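You operate a simulated robot arm through the tools that you are given. There is no shell and no other tool. Be economical: measure what you need, move in short steps, check, and stop when the job is done.

You run a simulated robot arm. Do the job below in one go: nothing can be reset, and whatever is moved stays where it is left.

Task
Put the battery unit back in service and prove it by self test.
Fine: tray shut, dial to ON, button held two seconds or more, blue lamp lit; the sequencer breaker goes on last.

It is judged by the outcome, as a careful person would: the job done as asked, and still so three seconds after it is handed in. It fails if anything else is knocked over, pushed out of place, dropped, spilled or broken.

Robot
A 7-joint arm with a fingered hand on a trunk, on a base that drives. Base frame: it is fixed to the floor where the robot stands at the start and does not move with it; the origin is under the middle of the robot, x ahead of it, y to its left, z up. Units: mm, degrees, N and s.
With the tool pointing down near the work surface it reaches from about 100 to 940 mm from the robot's upright axis, wherever it stands. Its first joint turns from -115.0 to 115.0 degrees. Places, roughly: battery dial [900, 0, 800]; battery tray [800, -100, 600]; self test button [900, -100, 800]; self test lamp [800, -300, 800]; sequencer breaker [800, -300, 1300]. Payload 5 kg.
The TCP is the grasp point between the finger pads, 32 mm short of the fingertips. In the tool frame z runs along the fingers and y along their closing line. The gripper opens to 160 mm. The gripper's body begins 89 mm behind the TCP. The gripper is a hand of 4 fingers: y runs from the thumb to the fingers, the wrist lies at [0, 0, -267] in the tool frame, and closing takes about 1.5 s.
Orientation is told as [roll, pitch, yaw] about the base's x, y, z axes, in that order, counted from this pose: with the fingers straight down and closing along the base's y, the tool's x points along the base's -x, its y along +y and its z along -z.

Tools
- The arm moves only by the tool drive_tool. Its argument "rows" is a list of rows, each an object (a shift or turn left out is 0, a gripper value left out holds the last) with "xyz": the shift along the base's x, y, z in mm, a list of three; "delta_rot": the turn, a rotation vector about the base's x, y, z in degrees, a list of three; "claw": the opening, from 0 (shut) to 1 (fully open). In form: [{"xyz": [tx, ty, tz], "delta_rot": [rx, ry, rz], "claw": claw}, ...]. A call has 1 to 8 rows; each row shifts and turns the commanded pose from where the row before left it. Rows are played at 5 a second. More than 50 mm and 8.6 degrees between two rows, or a gripper value outside its range, and nothing of the call is played. Where a pose cannot be reached the arm comes as near as it can. A force on the tool above 40 N (or 10 N above the force at the start of the call, whichever is more), or a blocked arm, ends the call early, and 0.2 s more pass. Each finger travels about 45 mm/s and halts on what it meets, pressing with about 31 N; the grip force reading is that of the motor and also rises with nothing between the fingers. The clock runs only during rows and for 0.2 s after the last one: add rows that do not move to give the fingers time. It gives the time, the measured TCP pose, the force on the tool (base axes), the opening and the grip force at its end, in the units of the frame above (readings bear some noise), with the torque about the TCP (base axes, N m) and any sound that the robot's microphone picked up.
- Cameras (640 x 400 px; columns grow to the right, rows downward): "scene" is now at [27.8, 166.2, 1818]; the picture's right is [-0.44, -0.90, 0.00], its down [-0.55, 0.27, -0.79] and it looks along [0.71, -0.35, -0.61] (base axes); focal length 250 px, centre (320, 200). "wrist" rides on the gripper at [80, -4, -114] in the tool frame; the picture's right is [0.05, 1.00, 0.00], its down [-0.82, 0.04, -0.58] and it looks along [-0.58, 0.03, 0.82] (tool axes); focal length 265 px, centre (320, 200). There is no depth. A picture from a camera that has moved, and an enlarged one, comes with that camera's place and axes in the base frame and with its lens. The place of the scene camera against the robot may be out by one fixed shift of up to 12 mm in any direction.
- grab_frame(camera): a new picture of that camera. No time passes.
- slide_trunk(by): slides the trunk up (or, below 0, down) by that many mm; the arm and the scene camera ride with it, the base frame stays. It gives what a move gives, with no picture.
- roll_base(legs): drives the robot by 1 to 6 legs, each [ahead, turn to the left] in mm and degrees, along the robot's own axes; the way and the turn of a leg run together, so that a leg with both is an arc; at most 1500 mm and 180 degrees a leg. The arm and the cameras ride along, it lands a little off, and it stops where it bumps. It gives what a move gives.
- grasp_type(shape): the hand has 4 fingers and takes this shape, open, in about a second: jaw (thumb against the fingers, like two jaws); tri (thumb and two fingers); tip (a fingertip pinch); poke (one finger out to press); point (the index stretched); flat (the hand flat); cup (the hand cupped); fist (a fist). The gripper value then closes the fingers along that shape, each until it touches; the sizes above hold for jaw. It gives what a move gives, with no picture.
- head_to(pan, tilt): turns the head with the scene camera to pan (to the left, within 155 degrees either way) and tilt (down, from -29 to 69), counted from straight ahead of the robot. It gives what a move gives.
- inspect(camera, box): a new picture of the part [left, top, right, bottom] of that camera's present view, enlarged. No time passes.
- hand_in(): hands the job in; it is judged then, once.

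Go step by step. Nothing tells you exact positions but the pictures and the camera data: compare them with the known pose of the tool, close in by small moves and look again before you grip or let go. The budget is 120 turns and 82 pictures, counting those below and the enlarged ones. Unless the task says otherwise, let go and move clear before handing in, and close with one line.

The tools are called after ">>>" as a command line: name --argument value ..., lists and objects as JSON in quotes. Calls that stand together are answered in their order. drive_tool: Moves the arm, as the interface text tells. Its arguments: {"type":"object","properties":{"rows":{"type":"array","items":{"type":"object","properties":{"xyz":{"type":"array","items":{"type":"number"}},"delta_rot":{"type":"array","items":{"type":"number"}},"claw":{"type":"number"}}}}},"required":["rows"]} The other tools are called the same way: slide_trunk (by) slides the trunk up or down; grasp_type (shape) gives the hand a shape; roll_base (legs) drives the base; head_to (pan, tilt) turns the head that bears the scene camera; grab_frame (camera) takes a picture; inspect (camera, box) takes an enlarged picture of a part of a camera's view; hand_in () hands the job in.

At the start:

```text
time: 0.0
tcp_pos: [628.6, 106.5, 1571.9]
orientation: [-0.1, 0.0, -0.1]
contact_force: [-0.4, 1.0, 0.5]
wrist_torque: [-0.03, 0.02, 0.0]
grip_width: 159.9
finger_force: 0.0
shape: jaw
trunk travel left (down, up): [-650.0, 340.0]
robot x, y, heading: [-4.4, -1.4, 0.0]
head pan, tilt: [-26.1, 37.9]
```

scene: 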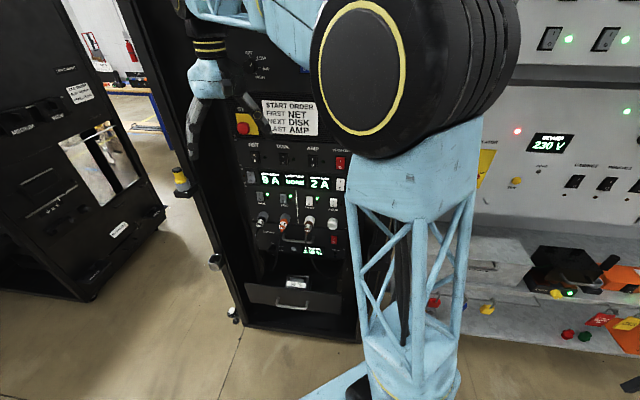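
wrist: 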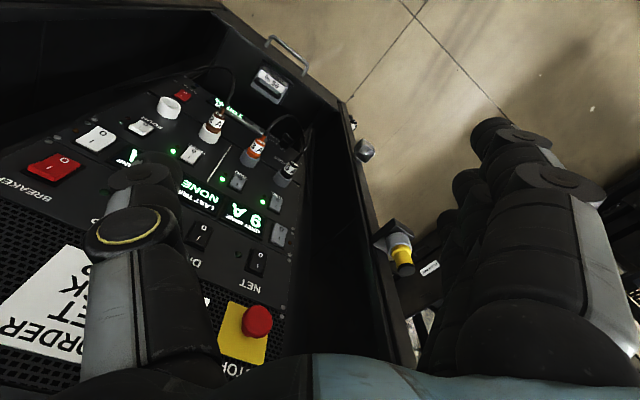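

I see a black rack ahead with a label "START ORDER", breakers, a panel and a tray at the bottom; the arm hides part of it. I look closer before moving.

>>> inspect --camera "scene" --box '[180, 30, 380, 155]'

>>> inspect --camera "scene" --box '[200, 140, 380, 340]'

>>> inspect --camera "wrist" --box '[0, 60, 340, 390]'

```text
3.20 times, centred on (280, 92) of scene
camera zoom: at [27.8, 166.2, 1818.0], right [-0.44, -0.9, 0.0], down [-0.55, 0.27, -0.79], along [0.71, -0.35, -0.61], focal length 801 px, centre (448, 544)
```

zoom: 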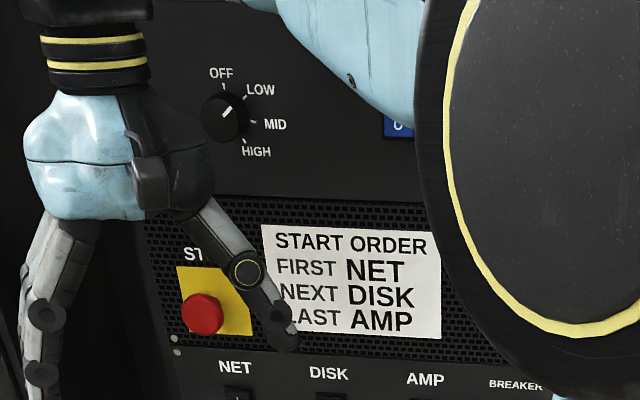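

```text
2.00 times, centred on (290, 240) of scene
camera zoom: at [27.8, 166.2, 1818.0], right [-0.44, -0.9, 0.0], down [-0.55, 0.27, -0.79], along [0.71, -0.35, -0.61], focal length 501 px, centre (380, 120)
```

zoom: 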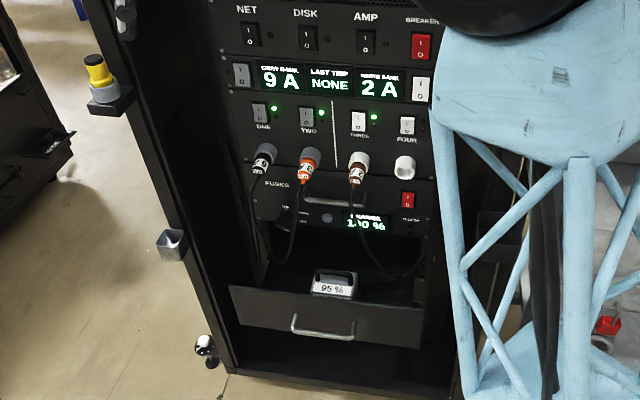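

```text
1.21 times, centred on (170, 225) of wrist
camera zoom: at [548.6, 102.0, 1686.0], right [-0.05, 1.0, 0.0], down [0.82, 0.04, 0.58], along [0.58, 0.03, -0.82], focal length 322 px, centre (502, 170)
```

zoom: 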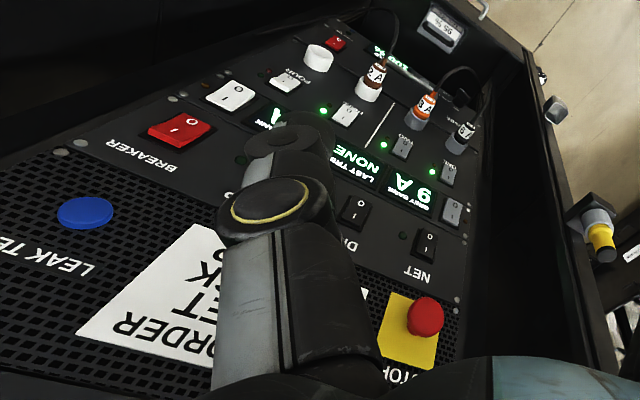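

The tray (with a "95 %" battery) stands open, with the battery panel above it and the red sequencer breaker further up. I back off a bit and swing the tool towards pointing forward, so that I have room and a clear view.

>>> roll_base --legs '[[-300, 0]]'

>>> drive_tool --rows '[{"xyz": [0, 30, -10], "delta_rot": [0, -8.5, 0]}, {"xyz": [0, 30, -10], "delta_rot": [0, -8.5, 0]}, {"xyz": [0, 30, -10], "delta_rot": [0, -8.5, 0]}, {"xyz": [0, 30, -10], "delta_rot": [0, -8.5, 0]}, {"xyz": [0, 30, -10], "delta_rot": [0, -8.5, 0]}, {"xyz": [0, 30, -10], "delta_rot": [0, -8.5, 0]}, {"xyz": [0, 30, -10], "delta_rot": [0, -8.5, 0]}, {"xyz": [0, 30, -10], "delta_rot": [0, -8.5, 0]}]'

>>> head_to --pan -15 --tilt 35

>>> grab_frame --camera "scene"

```text
time: 2.0
tcp_pos: [326.5, 105.9, 1574.3]
orientation: [0.0, -0.1, 0.0]
contact_force: [-0.4, 0.0, 0.6]
wrist_torque: [-0.01, -0.03, -0.03]
grip_width: 159.9
finger_force: 0.1
shape: jaw
trunk travel left (down, up): [-650.0, 340.0]
robot x, y, heading: [-297.7, 1.3, 0.0]
head pan, tilt: [-26.1, 37.9]
```

```text
time: 3.9
tcp_pos: [325.3, 348.0, 1490.2]
orientation: [0.3, -67.9, -0.2]
contact_force: [-0.7, -0.3, -0.4]
wrist_torque: [-0.01, 0.02, -0.04]
grip_width: 159.7
finger_force: 0.0
shape: jaw
trunk travel left (down, up): [-650.0, 340.0]
robot x, y, heading: [-296.8, 1.4, -0.2]
head pan, tilt: [-26.1, 37.9]
```

```text
time: 4.6
tcp_pos: [324.2, 346.4, 1492.1]
orientation: [0.4, -67.9, -0.5]
contact_force: [-0.6, 1.1, 0.0]
wrist_torque: [-0.03, 0.01, -0.03]
grip_width: 159.6
finger_force: 0.0
shape: jaw
trunk travel left (down, up): [-650.0, 340.0]
robot x, y, heading: [-301.6, 1.0, -0.3]
head pan, tilt: [-15.0, 35.0]
```

```text
76 pictures are left
camera scene: at [-265.6, 182.1, 1822.3], right [-0.26, -0.97, 0.0], down [-0.55, 0.15, -0.82], along [0.79, -0.21, -0.57], focal length 250 px, centre (320, 200)
```

scene: 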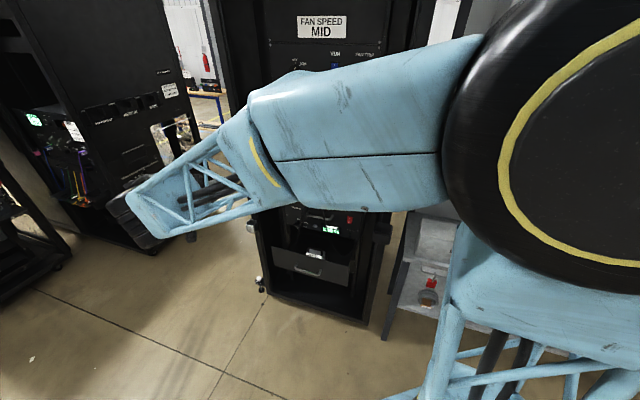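

The arm blocks the view. I lower the trunk and finish pointing the tool forward, bringing it lower against the shoulder.

>>> slide_trunk --by -450

>>> drive_tool --rows '[{"xyz": [0, 0, -45], "delta_rot": [0, -7.4, 0]}, {"xyz": [0, 0, -45], "delta_rot": [0, -7.4, 0]}, {"xyz": [0, 0, -45], "delta_rot": [0, -7.3, 0]}, {"xyz": [0, 0, -45]}, {"xyz": [0, 0, -45]}, {"xyz": [0, 0, -45]}]'

>>> grab_frame --camera "scene"

>>> grab_frame --camera "wrist"

```text
refused: -450 is not a number from -400 to 400
```

```text
time: 6.0
tcp_pos: [327.5, 343.3, 1220.6]
orientation: [131.2, -89.8, -131.3]
contact_force: [0.0, -0.4, 0.0]
wrist_torque: [0.01, 0.02, -0.02]
grip_width: 160.0
finger_force: 0.0
shape: jaw
trunk travel left (down, up): [-650.0, 340.0]
robot x, y, heading: [-300.4, 2.4, 0.0]
head pan, tilt: [-15.0, 35.0]
```

```text
75 pictures are left
camera scene: at [-265.0, 183.0, 1822.3], right [-0.26, -0.97, 0.0], down [-0.55, 0.15, -0.82], along [0.79, -0.21, -0.57], focal length 250 px, centre (320, 200)
```

scene: 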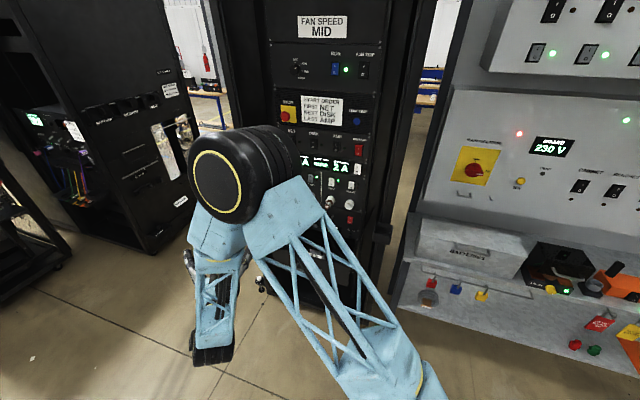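

```text
74 pictures are left
camera wrist: at [213.3, 339.0, 1140.2], right [0.0, 1.0, -0.05], down [-0.58, 0.04, 0.81], along [0.82, 0.03, 0.58], focal length 265 px, centre (320, 200)
```

wrist: 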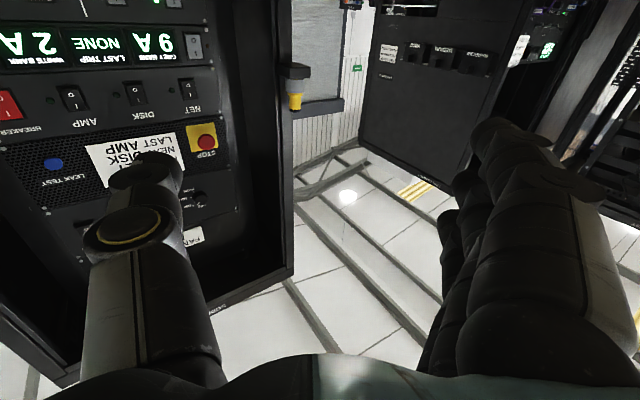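

Now I lower the trunk to get level with the battery unit.

>>> slide_trunk --by -400

>>> head_to --pan -15 --tilt 30

>>> grab_frame --camera "scene"

>>> grab_frame --camera "wrist"

```text
time: 9.8
tcp_pos: [327.6, 340.7, 821.2]
orientation: [133.7, -89.8, -133.6]
contact_force: [0.0, -0.6, -0.4]
wrist_torque: [0.02, -0.04, 0.04]
grip_width: 160.0
finger_force: 0.0
shape: jaw
trunk travel left (down, up): [-250.0, 740.0]
robot x, y, heading: [-297.7, 1.7, -0.2]
head pan, tilt: [-15.0, 35.0]
```

```text
time: 10.5
tcp_pos: [326.5, 341.6, 821.6]
orientation: [134.3, -89.8, -134.2]
contact_force: [-0.2, -0.1, 0.9]
wrist_torque: [-0.01, 0.0, 0.03]
grip_width: 159.8
finger_force: 0.1
shape: jaw
trunk travel left (down, up): [-250.0, 740.0]
robot x, y, heading: [-297.3, 0.0, 0.2]
head pan, tilt: [-15.0, 30.0]
```

```text
73 pictures are left
camera scene: at [-263.5, 181.2, 1430.1], right [-0.26, -0.97, 0.0], down [-0.48, 0.13, -0.87], along [0.84, -0.23, -0.5], focal length 250 px, centre (320, 200)
```

scene: 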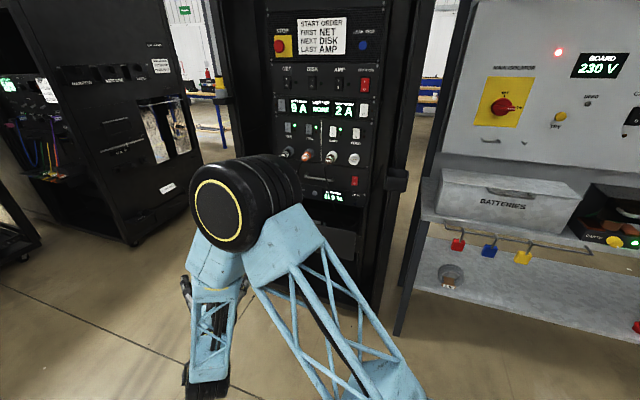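

```text
72 pictures are left
camera wrist: at [212.8, 337.9, 740.9], right [0.0, 1.0, -0.05], down [-0.58, 0.04, 0.81], along [0.82, 0.03, 0.58], focal length 265 px, centre (320, 200)
```

wrist: 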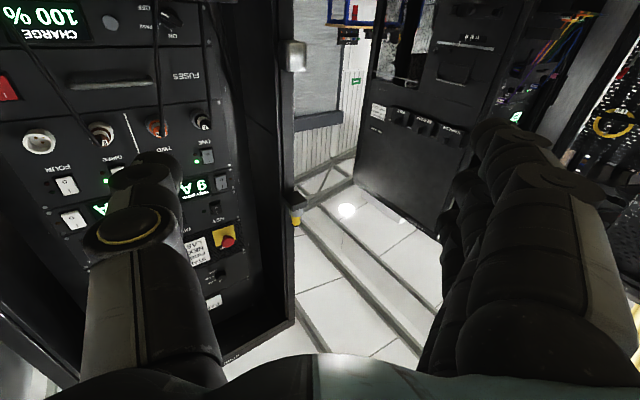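

>>> inspect --camera "scene" --box '[265, 90, 385, 230]'

>>> inspect --camera "wrist" --box '[0, 0, 220, 150]'

```text
2.86 times, centred on (325, 160) of scene
camera zoom: at [-263.5, 181.2, 1430.1], right [-0.26, -0.97, 0.0], down [-0.48, 0.13, -0.87], along [0.84, -0.23, -0.5], focal length 716 px, centre (306, 314)
```

zoom: 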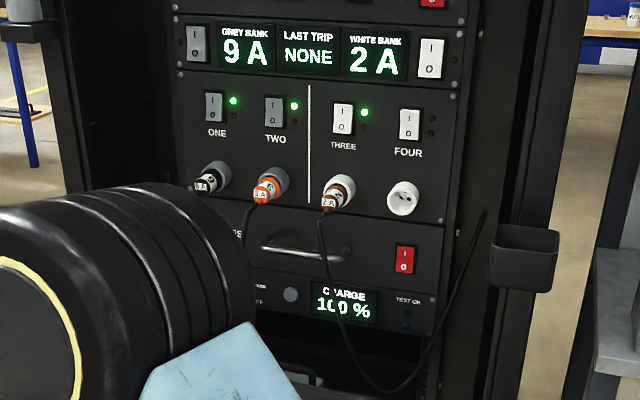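

```text
2.67 times, centred on (110, 75) of wrist
camera zoom: at [212.8, 337.9, 740.9], right [0.0, 1.0, -0.05], down [-0.58, 0.04, 0.81], along [0.82, 0.03, 0.58], focal length 708 px, centre (880, 533)
```

zoom: 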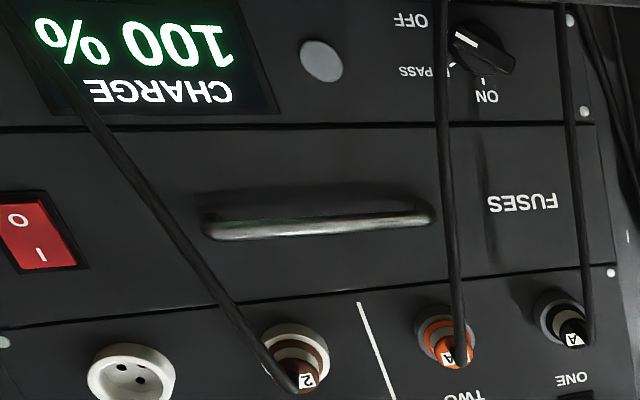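

The rack face is turned by roughly 38° (its facing line from the pictures runs about [772,-292] – [848,-199] – [915,-111]); the dial stands at OFF, and the tray front sticks out about 150 mm around [760,-22,540]. I turn the tool to face the rack and move in front for a close view.

>>> drive_tool --rows '[{"xyz": [25, -35, 0], "delta_rot": [0, 0, -7.6]}, {"xyz": [25, -35, 0], "delta_rot": [0, 0, -7.6]}, {"xyz": [25, -35, 0], "delta_rot": [0, 0, -7.6]}, {"xyz": [25, -35, 0], "delta_rot": [0, 0, -7.6]}, {"xyz": [25, -35, 0], "delta_rot": [0, 0, -7.6]}, {"xyz": [10, -10, 0]}]'

>>> grab_frame --camera "wrist"

>>> grab_frame --camera "scene"

```text
time: 11.9
tcp_pos: [461.5, 157.2, 820.8]
orientation: [134.8, -89.8, -172.6]
contact_force: [0.1, 0.0, 0.0]
wrist_torque: [0.0, -0.02, 0.0]
grip_width: 160.0
finger_force: 0.0
shape: jaw
trunk travel left (down, up): [-250.0, 740.0]
robot x, y, heading: [-300.9, 0.4, -0.3]
head pan, tilt: [-15.0, 30.0]
```

```text
69 pictures are left
camera wrist: at [369.1, 224.1, 741.1], right [0.62, 0.79, -0.05], down [-0.43, 0.39, 0.81], along [0.66, -0.48, 0.58], focal length 265 px, centre (320, 200)
```

wrist: 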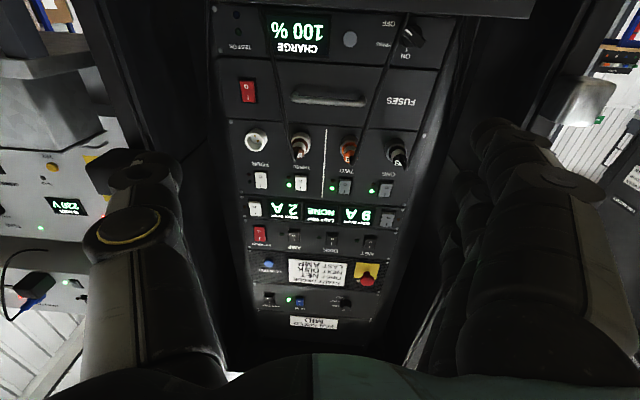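

```text
68 pictures are left
camera scene: at [-263.4, 181.3, 1430.1], right [-0.26, -0.97, 0.0], down [-0.48, 0.13, -0.87], along [0.84, -0.23, -0.5], focal length 250 px, centre (320, 200)
```

scene: 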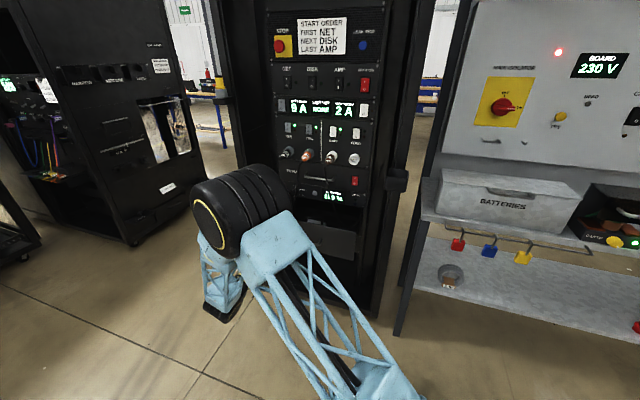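

The tool now faces the panel squarely, but the wrist camera sits under the hand looking up. I roll the hand half round so that the camera looks from above.

>>> drive_tool --rows '[{"delta_rot": [6.7, -5.24, 0]}, {"delta_rot": [6.7, -5.24, 0]}, {"delta_rot": [6.7, -5.24, 0]}, {"delta_rot": [6.7, -5.24, 0]}, {"delta_rot": [6.7, -5.24, 0]}, {"delta_rot": [6.7, -5.24, 0]}, {"delta_rot": [6.7, -5.24, 0]}, {"delta_rot": [6.7, -5.24, 0]}]'

>>> drive_tool --rows '[{"delta_rot": [6.7, -5.24, 0]}, {"delta_rot": [6.7, -5.24, 0]}, {"delta_rot": [6.7, -5.24, 0]}, {"delta_rot": [6.7, -5.24, 0]}, {"delta_rot": [6.7, -5.24, 0]}, {"delta_rot": [6.7, -5.24, 0]}, {"delta_rot": [6.7, -5.24, 0]}, {"delta_rot": [6.7, -5.24, 0]}]'

>>> drive_tool --rows '[{"delta_rot": [6.7, -5.24, 0]}, {"delta_rot": [6.7, -5.24, 0]}, {"delta_rot": [6.7, -5.24, 0]}, {"delta_rot": [6.7, -5.24, 0]}, {"delta_rot": [6.7, -5.24, 0]}, {"delta_rot": [0, 0, 0]}]'

>>> grab_frame --camera "wrist"

```text
time: 13.7
tcp_pos: [462.1, 157.1, 820.4]
orientation: [90.1, -21.7, -128.2]
contact_force: [0.1, -0.3, 0.7]
wrist_torque: [-0.01, 0.01, -0.02]
grip_width: 159.9
finger_force: 0.1
shape: jaw
trunk travel left (down, up): [-250.0, 740.0]
robot x, y, heading: [-303.5, 1.9, 0.0]
head pan, tilt: [-15.0, 30.0]
```

```text
time: 15.7
tcp_pos: [486.4, 264.0, 845.6]
orientation: [89.6, 45.6, -119.1]
contact_force: [-1.3, 2.7, -0.7]
wrist_torque: [-0.03, -0.05, -0.21]
grip_width: 159.8
finger_force: 0.0
shape: jaw
out of reach, approached as far as the arm can: row 7, 8
trunk travel left (down, up): [-250.0, 740.0]
robot x, y, heading: [-300.9, 1.1, 0.1]
head pan, tilt: [-15.0, 30.0]
stopped in row 8: the arm was blocked; the commanded pose is now the measured one
```

```text
time: 17.1
tcp_pos: [553.6, 254.5, 876.5]
orientation: [94.6, 64.7, -115.6]
contact_force: [0.6, 0.3, -0.1]
wrist_torque: [-0.01, 0.0, -0.01]
grip_width: 160.0
finger_force: 0.1
shape: jaw
out of reach, approached as far as the arm can: row 1, 2, 3, 4, 5
trunk travel left (down, up): [-250.0, 740.0]
robot x, y, heading: [-301.4, 1.0, 0.2]
head pan, tilt: [-15.0, 30.0]
```

```text
67 pictures are left
camera wrist: at [471.3, 345.4, 943.0], right [-0.45, -0.76, 0.47], down [-0.67, -0.06, -0.74], along [0.59, -0.65, -0.48], focal length 265 px, centre (320, 200)
```

wrist: 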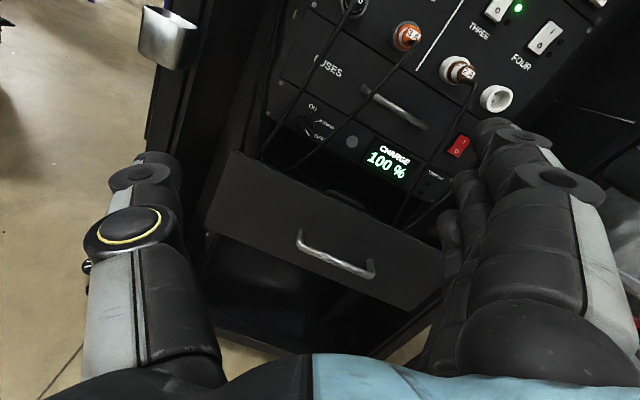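

The hand came most of the way round and now gives a good view from above; the tray front with its handle is clear. I take a closer look at the dial and the tray.

>>> inspect --camera "wrist" --box '[200, 60, 480, 240]'

>>> grab_frame --camera "scene"

```text
2.22 times, centred on (340, 150) of wrist
camera zoom: at [471.3, 345.4, 943.0], right [-0.45, -0.76, 0.47], down [-0.67, -0.06, -0.74], along [0.59, -0.65, -0.48], focal length 590 px, centre (276, 311)
```

zoom: 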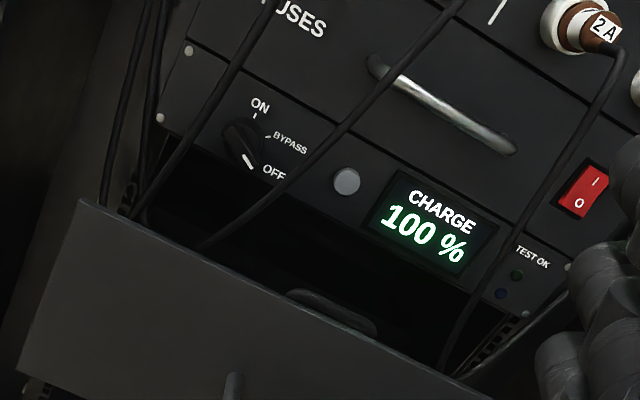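

```text
65 pictures are left
camera scene: at [-263.4, 181.1, 1430.1], right [-0.26, -0.97, 0.0], down [-0.48, 0.13, -0.87], along [0.84, -0.23, -0.5], focal length 250 px, centre (320, 200)
```

scene: 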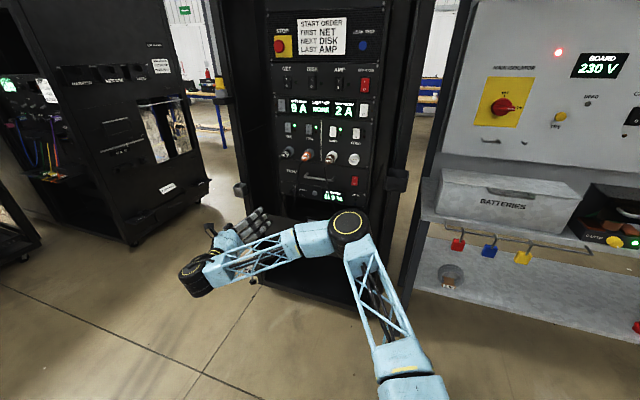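

Dial is at OFF (ON is straight up), grey button right of it, lamp at about [773,-300,751]; rack normal about 36.4°. The tray front centre is about [708,-40,650], sticking out some 205 mm. I close the fingers and bring the hand before the tray front, just above its handle.

>>> drive_tool --rows '[{"xyz": [9, -32, -20], "delta_rot": [-2.4, 1.8, -0.9], "claw": 0}, {"xyz": [9, -32, -31], "delta_rot": [-2.4, 1.8, -0.9]}, {"xyz": [9, -32, -31], "delta_rot": [-2.4, 1.8, -0.9]}, {"xyz": [9, -32, -31], "delta_rot": [-2.4, 1.8, -0.9]}, {"xyz": [9, -32, -31], "delta_rot": [-2.4, 1.8, -0.9]}, {"xyz": [9, -32, -31], "delta_rot": [-2.4, 1.8, -0.9]}, {"xyz": [9, -35, -41], "delta_rot": [-2.4, 1.8, -0.9]}, {}]'

>>> grab_frame --camera "wrist"

>>> grab_frame --camera "scene"

```text
refused: row 7 steps farther than a row can; nothing moved
```

```text
64 pictures are left
camera wrist: at [471.3, 345.4, 943.0], right [-0.45, -0.76, 0.47], down [-0.67, -0.06, -0.74], along [0.59, -0.65, -0.48], focal length 265 px, centre (320, 200)
```

wrist: 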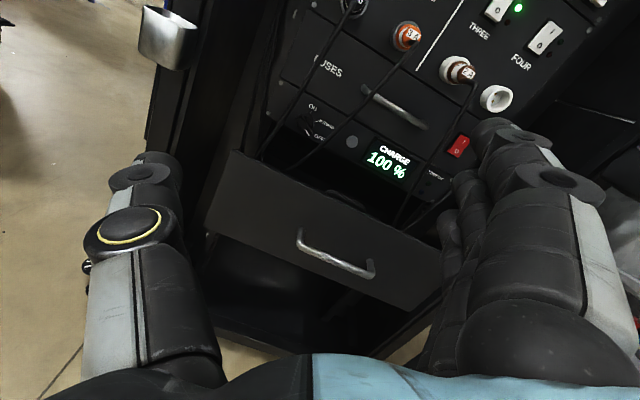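

```text
63 pictures are left
camera scene: at [-263.4, 181.1, 1430.1], right [-0.26, -0.97, 0.0], down [-0.48, 0.13, -0.87], along [0.84, -0.23, -0.5], focal length 250 px, centre (320, 200)
```

scene: 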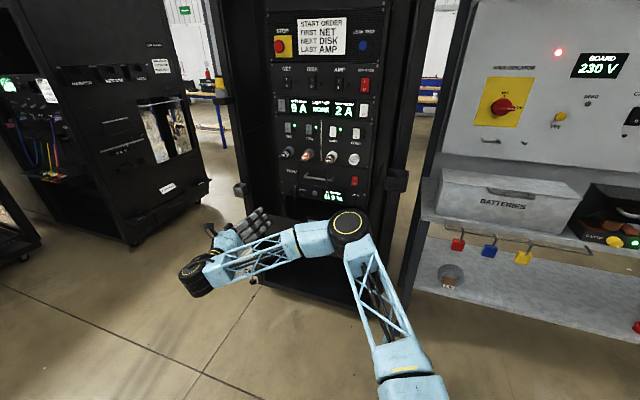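

The last row was a bit too long; nothing moved. I replay it with shorter steps.

>>> drive_tool --rows '[{"xyz": [9, -32, -27], "delta_rot": [-2.4, 1.8, -0.9], "claw": 0}, {"xyz": [9, -32, -31], "delta_rot": [-2.4, 1.8, -0.9]}, {"xyz": [9, -32, -31], "delta_rot": [-2.4, 1.8, -0.9]}, {"xyz": [9, -32, -31], "delta_rot": [-2.4, 1.8, -0.9]}, {"xyz": [9, -33, -32], "delta_rot": [-2.4, 1.8, -0.9]}, {"xyz": [9, -33, -32], "delta_rot": [-2.4, 1.8, -0.9]}, {"xyz": [9, -33, -32], "delta_rot": [-2.4, 1.8, -0.9]}, {}]'

>>> grab_frame --camera "wrist"

>>> grab_frame --camera "scene"

```text
time: 18.9
tcp_pos: [616.0, 31.0, 660.7]
orientation: [90.2, 43.4, -126.0]
contact_force: [0.4, 0.4, -0.9]
wrist_torque: [-0.03, -0.02, 0.02]
grip_width: 0.1
finger_force: 0.1
shape: jaw
out of reach, approached as far as the arm can: row 7
trunk travel left (down, up): [-250.0, 740.0]
robot x, y, heading: [-303.0, -0.5, 0.0]
head pan, tilt: [-15.0, 30.0]
```

```text
62 pictures are left
camera wrist: at [559.8, 147.4, 713.0], right [-0.38, -0.52, 0.76], down [-0.83, -0.16, -0.53], along [0.4, -0.84, -0.37], focal length 265 px, centre (320, 200)
```

wrist: 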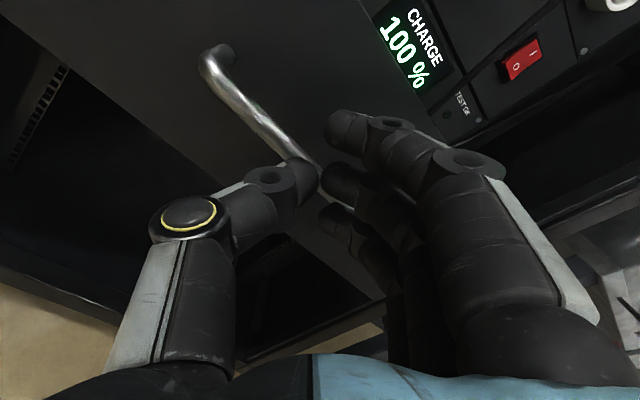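

```text
61 pictures are left
camera scene: at [-263.3, 180.9, 1430.2], right [-0.26, -0.97, 0.0], down [-0.48, 0.13, -0.87], along [0.84, -0.23, -0.5], focal length 250 px, centre (320, 200)
```

scene: 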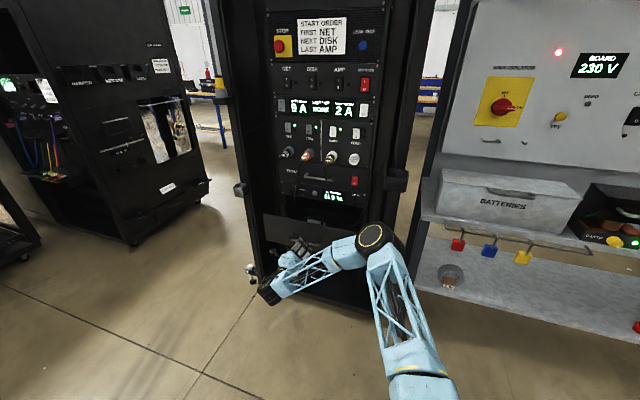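

The tool points straight at the tray front, but the base stands far back and reach would run out. I pull the tool back and drive the base forward 200 mm.

>>> drive_tool --rows '[{"xyz": [-45, 5, 7]}, {"xyz": [-45, 5, 7]}, {"xyz": [-45, 5, 8]}, {"xyz": [-45, 5, 8]}, {"xyz": [-20, 0, 0]}]'

>>> roll_base --legs '[[200, 0]]'

>>> grab_frame --camera "wrist"

```text
time: 20.1
tcp_pos: [503.8, 23.4, 719.4]
orientation: [90.4, 43.6, -125.2]
contact_force: [-0.3, 0.0, 0.3]
wrist_torque: [-0.01, 0.03, 0.02]
grip_width: 0.0
finger_force: 30.8
shape: jaw
out of reach, approached as far as the arm can: row 1, 2, 3, 4, 5
trunk travel left (down, up): [-250.0, 740.0]
robot x, y, heading: [-301.4, -0.8, -0.2]
head pan, tilt: [-15.0, 30.0]
```

```text
time: 21.7
tcp_pos: [702.3, 22.0, 719.0]
orientation: [90.4, 43.7, -125.4]
contact_force: [0.1, -0.1, -0.4]
wrist_torque: [0.01, -0.01, 0.02]
grip_width: 0.0
finger_force: 31.3
shape: jaw
trunk travel left (down, up): [-250.0, 740.0]
robot x, y, heading: [-99.4, 0.5, -0.2]
head pan, tilt: [-15.0, 30.0]
```

```text
60 pictures are left
camera wrist: at [644.8, 136.8, 771.5], right [-0.38, -0.53, 0.76], down [-0.83, -0.17, -0.54], along [0.41, -0.83, -0.37], focal length 265 px, centre (320, 200)
```

wrist: 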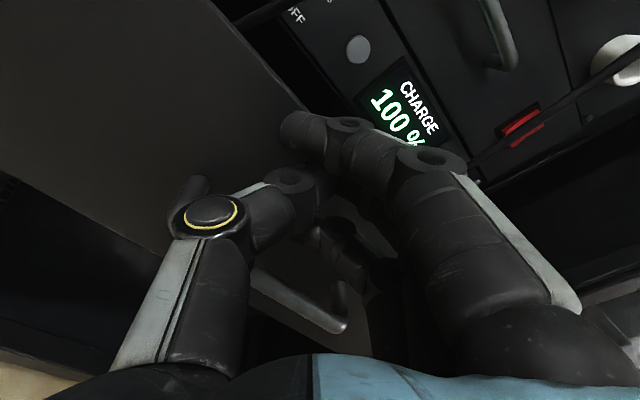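

The finger tips are now right at the tray's top edge; I back straight away from the rack, unrolling the hand a bit to free the wrist joint.

>>> drive_tool --rows '[{"xyz": [-20, 15, 0], "delta_rot": [-6.4, 4.75, 0]}, {"xyz": [-20, 15, 0], "delta_rot": [-6.4, 4.75, 0]}, {"xyz": [-15, 11, 0], "delta_rot": [-6.4, 4.75, 0]}, {"xyz": [0, 0, -10], "delta_rot": [-6.4, 4.75, 0]}, {"xyz": [0, 0, -15]}]'

>>> grab_frame --camera "wrist"

```text
time: 22.9
tcp_pos: [648.3, 61.7, 693.9]
orientation: [89.7, 11.7, -125.7]
contact_force: [-0.5, -0.1, 0.3]
wrist_torque: [0.0, 0.03, 0.0]
grip_width: 0.0
finger_force: 30.7
shape: jaw
trunk travel left (down, up): [-250.0, 740.0]
robot x, y, heading: [-103.4, -3.0, -0.4]
head pan, tilt: [-15.0, 30.0]
```

```text
59 pictures are left
camera wrist: at [601.5, 192.3, 706.9], right [-0.09, -0.13, 0.99], down [-0.94, -0.32, -0.12], along [0.33, -0.94, -0.09], focal length 265 px, centre (320, 200)
```

wrist: 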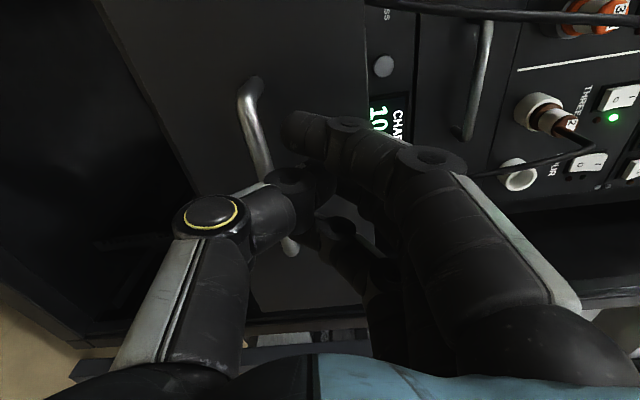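

The tool is clear in front of the tray, above the handle. I shift to the tray's middle and move straight in until it touches.

>>> drive_tool --rows '[{"xyz": [-20, -27, 0]}, {"xyz": [16.1, -11.9, 0]}, {"xyz": [16.1, -11.9, 0]}, {"xyz": [16.1, -11.9, 0]}, {"xyz": [16.1, -11.9, 0]}, {"xyz": [16.1, -11.9, 0]}]'

>>> grab_frame --camera "wrist"

>>> grab_frame --camera "scene"

```text
time: 24.3
tcp_pos: [708.0, -27.3, 691.5]
orientation: [89.7, 11.8, -125.7]
contact_force: [0.6, 0.0, 0.1]
wrist_torque: [-0.01, -0.02, 0.0]
grip_width: 0.0
finger_force: 30.7
shape: jaw
trunk travel left (down, up): [-250.0, 740.0]
robot x, y, heading: [-102.8, 1.6, -0.5]
head pan, tilt: [-15.0, 30.0]
```

```text
58 pictures are left
camera wrist: at [662.4, 103.2, 705.8], right [-0.09, -0.13, 0.99], down [-0.94, -0.32, -0.12], along [0.33, -0.94, -0.09], focal length 265 px, centre (320, 200)
```

wrist: 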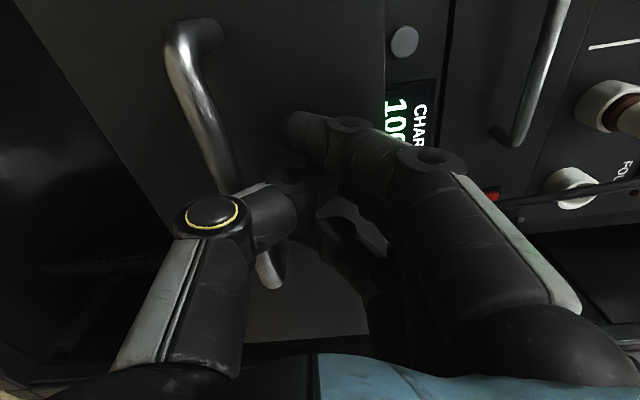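

```text
57 pictures are left
camera scene: at [-63.1, 180.2, 1430.1], right [-0.26, -0.96, 0.0], down [-0.48, 0.13, -0.87], along [0.84, -0.23, -0.5], focal length 250 px, centre (320, 200)
```

scene: 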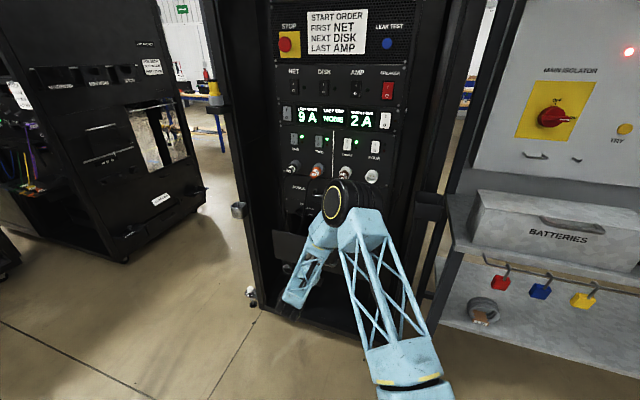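

Nearly touching. I push on in steps, watching the elbow's distance from the panel.

>>> drive_tool --rows '[{"xyz": [12, -8.9, 0]}, {"xyz": [12, -8.9, 0]}, {"xyz": [12, -8.9, 0]}, {"xyz": [12, -8.9, 0]}, {"xyz": [12, -8.9, 0]}]'

>>> grab_frame --camera "wrist"

>>> inspect --camera "scene" --box '[240, 120, 440, 330]'

```text
time: 25.5
tcp_pos: [768.0, -70.3, 694.3]
orientation: [89.6, 11.7, -125.6]
contact_force: [0.0, 0.8, -0.7]
wrist_torque: [-0.01, 0.0, 0.02]
grip_width: 0.0
finger_force: 30.8
shape: jaw
trunk travel left (down, up): [-250.0, 740.0]
robot x, y, heading: [-98.4, 0.8, -0.4]
head pan, tilt: [-15.0, 30.0]
```

```text
56 pictures are left
camera wrist: at [722.2, 61.0, 707.1], right [-0.09, -0.13, 0.99], down [-0.94, -0.32, -0.12], along [0.33, -0.94, -0.09], focal length 265 px, centre (320, 200)
```

wrist: 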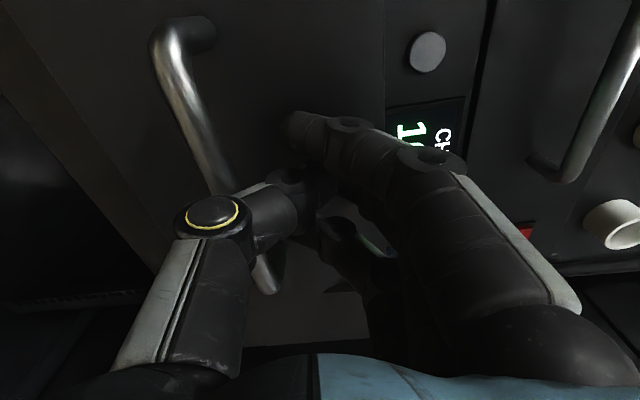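

```text
1.90 times, centred on (340, 225) of scene
camera zoom: at [-63.2, 180.2, 1430.1], right [-0.26, -0.96, 0.0], down [-0.48, 0.13, -0.87], along [0.84, -0.23, -0.5], focal length 477 px, centre (282, 152)
```

zoom: 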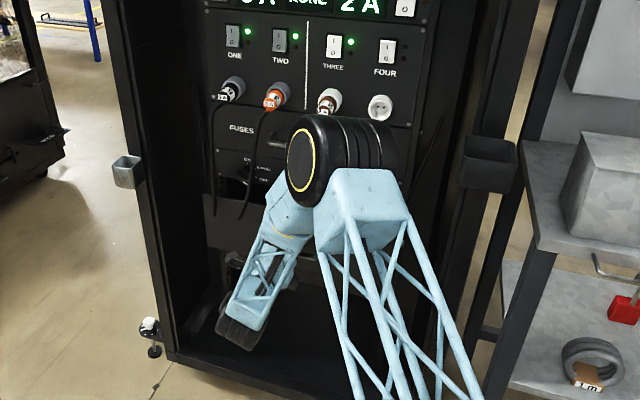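

>>> drive_tool --rows '[{"xyz": [12, -8.9, 0]}, {"xyz": [12, -8.9, 0]}, {"xyz": [12, -8.9, 0]}, {"xyz": [12, -8.9, 0]}]'

>>> grab_frame --camera "wrist"

>>> inspect --camera "scene" --box '[240, 120, 440, 330]'

```text
time: 26.5
tcp_pos: [814.8, -105.6, 693.8]
orientation: [89.7, 11.8, -125.8]
contact_force: [0.5, -0.1, -0.3]
wrist_torque: [-0.05, -0.01, 0.02]
grip_width: 0.1
finger_force: 31.0
shape: jaw
trunk travel left (down, up): [-250.0, 740.0]
robot x, y, heading: [-100.9, 3.2, -0.3]
head pan, tilt: [-15.0, 30.0]
```

```text
54 pictures are left
camera wrist: at [769.3, 25.3, 707.6], right [-0.09, -0.13, 0.99], down [-0.94, -0.32, -0.12], along [0.33, -0.94, -0.09], focal length 265 px, centre (320, 200)
```

wrist: 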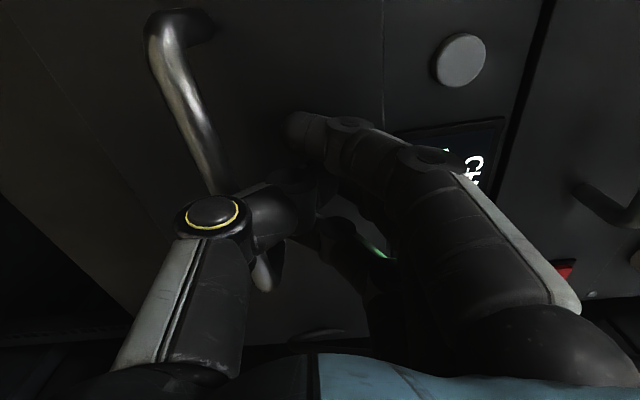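

```text
1.90 times, centred on (340, 225) of scene
camera zoom: at [-63.2, 180.2, 1430.1], right [-0.26, -0.96, 0.0], down [-0.48, 0.13, -0.87], along [0.84, -0.23, -0.5], focal length 477 px, centre (282, 152)
```

zoom: 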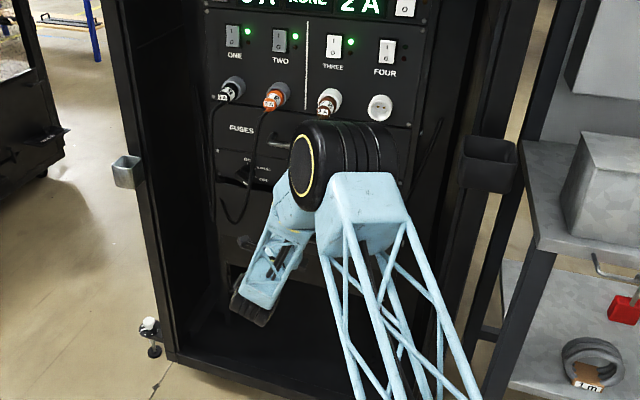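

The tray is sliding in with little resistance. About 50 mm to go; I push in smaller steps until it meets its stop.

>>> drive_tool --rows '[{"xyz": [8, -5.9, 0]}, {"xyz": [8, -5.9, 0]}, {"xyz": [8, -5.9, 0]}, {"xyz": [6, -4.4, 0]}, {"xyz": [6, -4.4, 0]}, {"xyz": [4, -3, 0]}]'

>>> grab_frame --camera "wrist"

```text
time: 27.3
tcp_pos: [836.8, -119.9, 694.3]
orientation: [89.5, 11.8, -125.8]
contact_force: [-25.8, 8.0, 6.4]
wrist_torque: [-0.14, -0.36, -0.16]
grip_width: 0.0
finger_force: 31.1
shape: jaw
trunk travel left (down, up): [-250.0, 740.0]
robot x, y, heading: [-104.7, -0.0, 0.1]
head pan, tilt: [-15.0, 30.0]
stopped in row 4: the force on the tool passed its limit at 49 N (the readings are from after the stop); the commanded pose is now the measured one
```

```text
52 pictures are left
camera wrist: at [791.2, 11.1, 707.4], right [-0.08, -0.13, 0.99], down [-0.94, -0.32, -0.12], along [0.33, -0.94, -0.09], focal length 265 px, centre (320, 200)
```

wrist: 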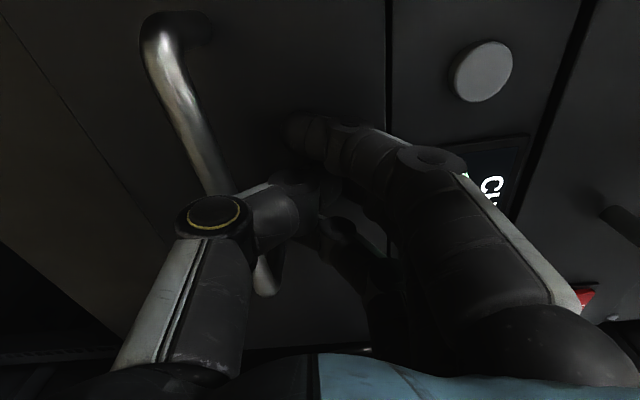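

It met a firm stop, with the tray front looking flush with the panel seam. I back off and check.

>>> drive_tool --rows '[{"xyz": [-24, 18, 0]}, {"xyz": [-32, 24, 0]}, {"xyz": [-32, 24, 0]}, {"xyz": [-32, 24, 0]}, {"xyz": [-32, 24, 10]}, {"xyz": [-32, 24, 20]}, {"xyz": [-16, 12, 20]}]'

>>> grab_frame --camera "wrist"

>>> inspect --camera "scene" --box '[240, 120, 440, 330]'

```text
time: 28.9
tcp_pos: [639.3, 29.9, 742.4]
orientation: [89.7, 11.8, -125.8]
contact_force: [0.1, 0.3, -0.2]
wrist_torque: [-0.01, -0.04, 0.01]
grip_width: 0.1
finger_force: 31.4
shape: jaw
trunk travel left (down, up): [-250.0, 740.0]
robot x, y, heading: [-99.1, 3.2, -0.2]
head pan, tilt: [-15.0, 30.0]
```

```text
51 pictures are left
camera wrist: at [592.9, 160.7, 756.2], right [-0.08, -0.13, 0.99], down [-0.94, -0.32, -0.12], along [0.33, -0.94, -0.09], focal length 265 px, centre (320, 200)
```

wrist: 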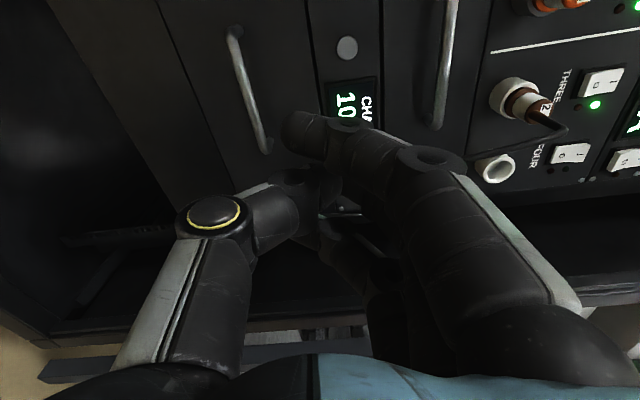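

```text
1.90 times, centred on (340, 225) of scene
camera zoom: at [-63.5, 180.2, 1430.1], right [-0.26, -0.96, 0.0], down [-0.48, 0.13, -0.87], along [0.84, -0.23, -0.5], focal length 477 px, centre (282, 152)
```

zoom: 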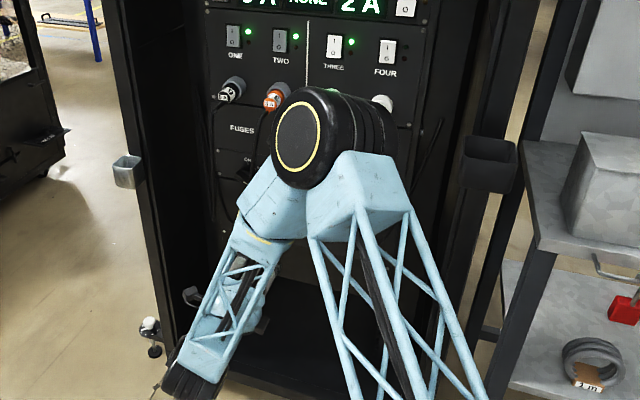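

The tray is shut flush. Next the dial: I move in front of it and raise the hand for a close look.

>>> drive_tool --rows '[{"xyz": [12, 30, 10]}, {"xyz": [25, 35, 10]}, {"xyz": [25, 35, 10]}, {"xyz": [20, 28, 10]}]'

>>> grab_frame --camera "wrist"

>>> grab_frame --camera "scene"

```text
time: 29.9
tcp_pos: [722.1, 158.6, 784.1]
orientation: [89.6, 11.7, -125.7]
contact_force: [0.6, 0.0, 0.2]
wrist_torque: [0.0, -0.01, 0.0]
grip_width: 0.0
finger_force: 31.0
shape: jaw
trunk travel left (down, up): [-250.0, 740.0]
robot x, y, heading: [-107.3, -2.0, -0.3]
head pan, tilt: [-15.0, 30.0]
```

```text
49 pictures are left
camera wrist: at [675.9, 289.3, 798.4], right [-0.08, -0.13, 0.99], down [-0.94, -0.32, -0.12], along [0.33, -0.94, -0.09], focal length 265 px, centre (320, 200)
```

wrist: 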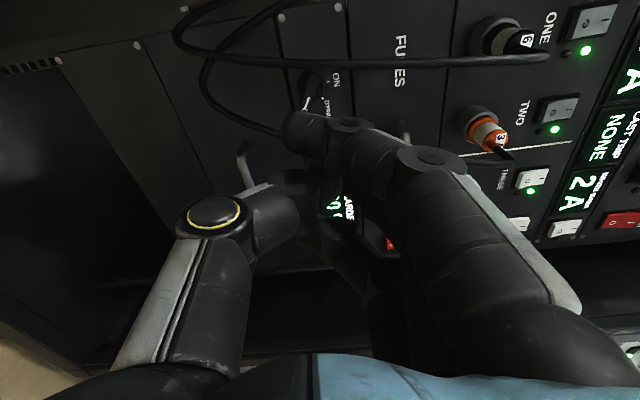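

```text
48 pictures are left
camera scene: at [-63.7, 180.3, 1430.1], right [-0.26, -0.96, 0.0], down [-0.48, 0.13, -0.87], along [0.84, -0.23, -0.5], focal length 250 px, centre (320, 200)
```

scene: 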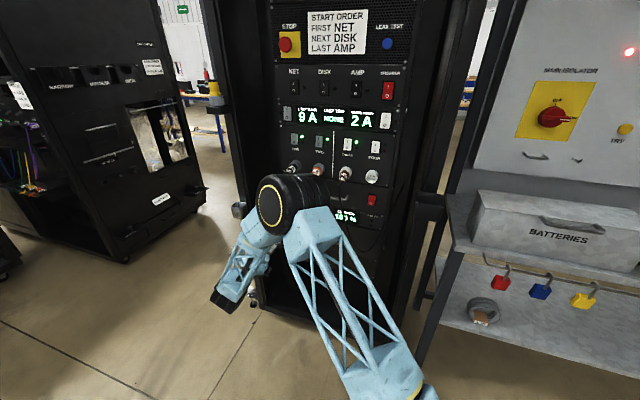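

>>> inspect --camera "wrist" --box '[160, 0, 460, 190]'

```text
2.11 times, centred on (310, 95) of wrist
camera zoom: at [675.9, 289.3, 798.4], right [-0.08, -0.13, 0.99], down [-0.94, -0.32, -0.12], along [0.33, -0.94, -0.09], focal length 559 px, centre (341, 421)
```

zoom: 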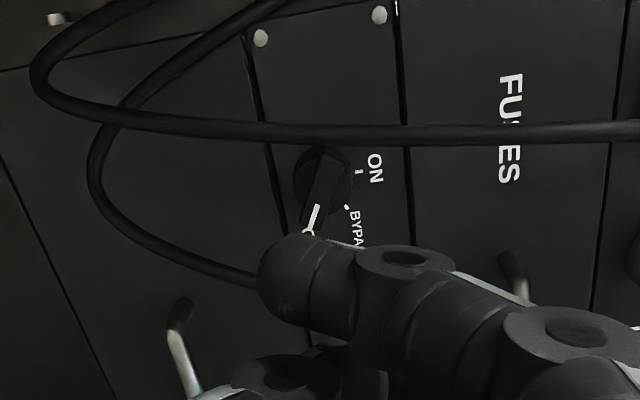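

The dial is a bar knob pointing at OFF (about 3:30), ON is at 12 o'clock, with cables hanging on either side of it. A single poking finger is slimmest for dial, button and breaker, so I take that shape and look.

>>> grasp_type --shape "poke"

>>> grab_frame --camera "wrist"

```text
time: 30.8
tcp_pos: [721.2, 158.2, 785.9]
orientation: [89.6, 11.8, -125.7]
contact_force: [-0.8, -0.7, 0.2]
wrist_torque: [0.0, 0.0, 0.01]
grip_width: 0.0
finger_force: 0.0
shape: poke
trunk travel left (down, up): [-250.0, 740.0]
robot x, y, heading: [-103.4, 1.6, -0.2]
head pan, tilt: [-15.0, 30.0]
```

```text
46 pictures are left
camera wrist: at [675.7, 288.7, 798.2], right [-0.08, -0.13, 0.99], down [-0.94, -0.32, -0.12], along [0.33, -0.94, -0.09], focal length 265 px, centre (320, 200)
```

wrist: 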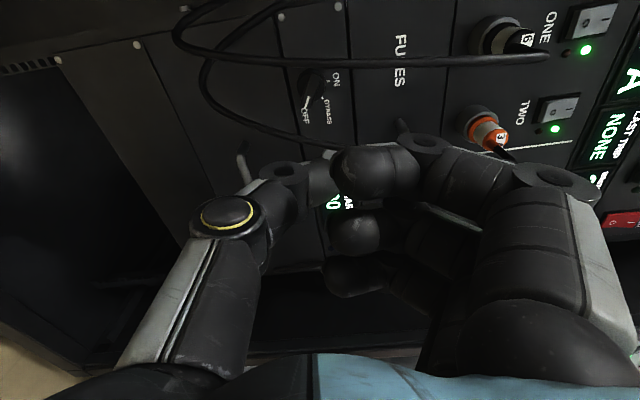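

The last gripper command was "shut", so the shape may be closed up. I open it and look again.

>>> drive_tool --rows '[{"claw": 1}, {}, {}, {}, {}, {}, {}, {}]'

>>> grab_frame --camera "wrist"

```text
time: 32.6
tcp_pos: [722.6, 158.0, 784.4]
orientation: [89.5, 11.7, -125.7]
contact_force: [0.3, -0.1, -1.1]
wrist_torque: [0.0, -0.03, -0.02]
grip_width: 0.2
finger_force: 0.1
shape: poke
trunk travel left (down, up): [-250.0, 740.0]
robot x, y, heading: [-102.6, 1.3, -0.4]
head pan, tilt: [-15.0, 30.0]
```

```text
45 pictures are left
camera wrist: at [675.8, 288.9, 798.3], right [-0.08, -0.13, 0.99], down [-0.94, -0.32, -0.12], along [0.33, -0.94, -0.09], focal length 265 px, centre (320, 200)
```

wrist: 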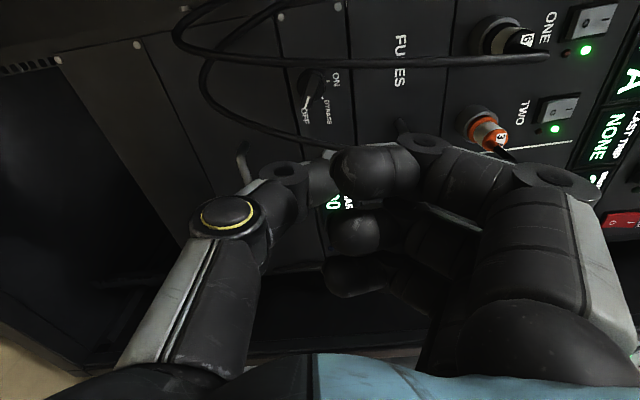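

>>> grasp_type --shape "point"

>>> grab_frame --camera "wrist"

```text
time: 33.5
tcp_pos: [723.1, 159.9, 785.1]
orientation: [89.5, 11.7, -125.7]
contact_force: [-0.8, -0.9, 0.1]
wrist_torque: [-0.01, -0.02, -0.02]
grip_width: 152.3
finger_force: 0.1
shape: point
trunk travel left (down, up): [-250.0, 740.0]
robot x, y, heading: [-102.3, 4.7, -0.1]
head pan, tilt: [-15.0, 30.0]
```

```text
44 pictures are left
camera wrist: at [675.8, 288.9, 798.3], right [-0.08, -0.13, 0.99], down [-0.94, -0.32, -0.12], along [0.33, -0.94, -0.09], focal length 265 px, centre (320, 200)
```

wrist: 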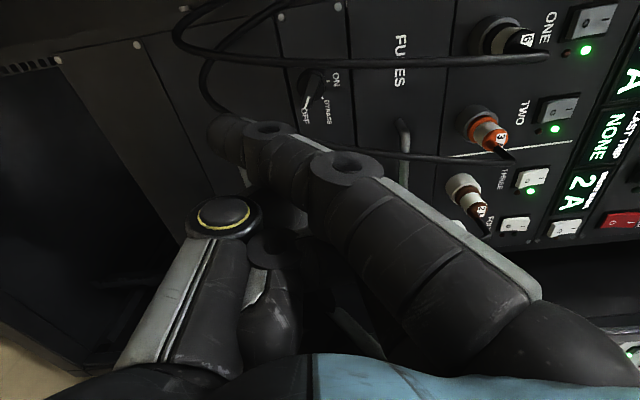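

"Point" stretches the index off to one side. I try the fingertip pinch, which could grip the bar knob and, closed, press the button.

>>> grasp_type --shape "tip"

>>> drive_tool --rows '[{"claw": 0.35}, {}, {}, {}, {}, {}, {}]'

>>> grab_frame --camera "wrist"

```text
time: 34.4
tcp_pos: [722.0, 158.6, 785.2]
orientation: [89.6, 11.7, -125.7]
contact_force: [0.3, 0.0, 0.2]
wrist_torque: [0.01, -0.02, -0.02]
grip_width: 160.0
finger_force: 0.1
shape: tip
trunk travel left (down, up): [-250.0, 740.0]
robot x, y, heading: [-100.9, -1.9, -0.1]
head pan, tilt: [-15.0, 30.0]
```

```text
time: 36.0
tcp_pos: [722.0, 158.7, 784.3]
orientation: [89.6, 11.7, -125.7]
contact_force: [-0.5, 0.6, 0.2]
wrist_torque: [-0.03, -0.02, 0.0]
grip_width: 56.8
finger_force: 0.1
shape: tip
trunk travel left (down, up): [-250.0, 740.0]
robot x, y, heading: [-103.2, -2.7, -0.1]
head pan, tilt: [-15.0, 30.0]
```

```text
43 pictures are left
camera wrist: at [675.8, 288.9, 798.3], right [-0.08, -0.13, 0.99], down [-0.94, -0.32, -0.12], along [0.33, -0.94, -0.09], focal length 265 px, centre (320, 200)
```

wrist: 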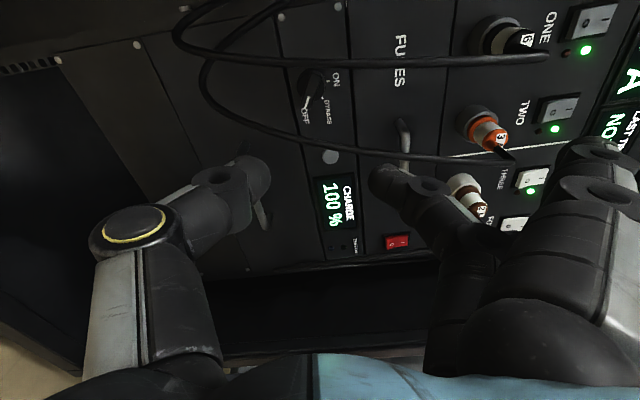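

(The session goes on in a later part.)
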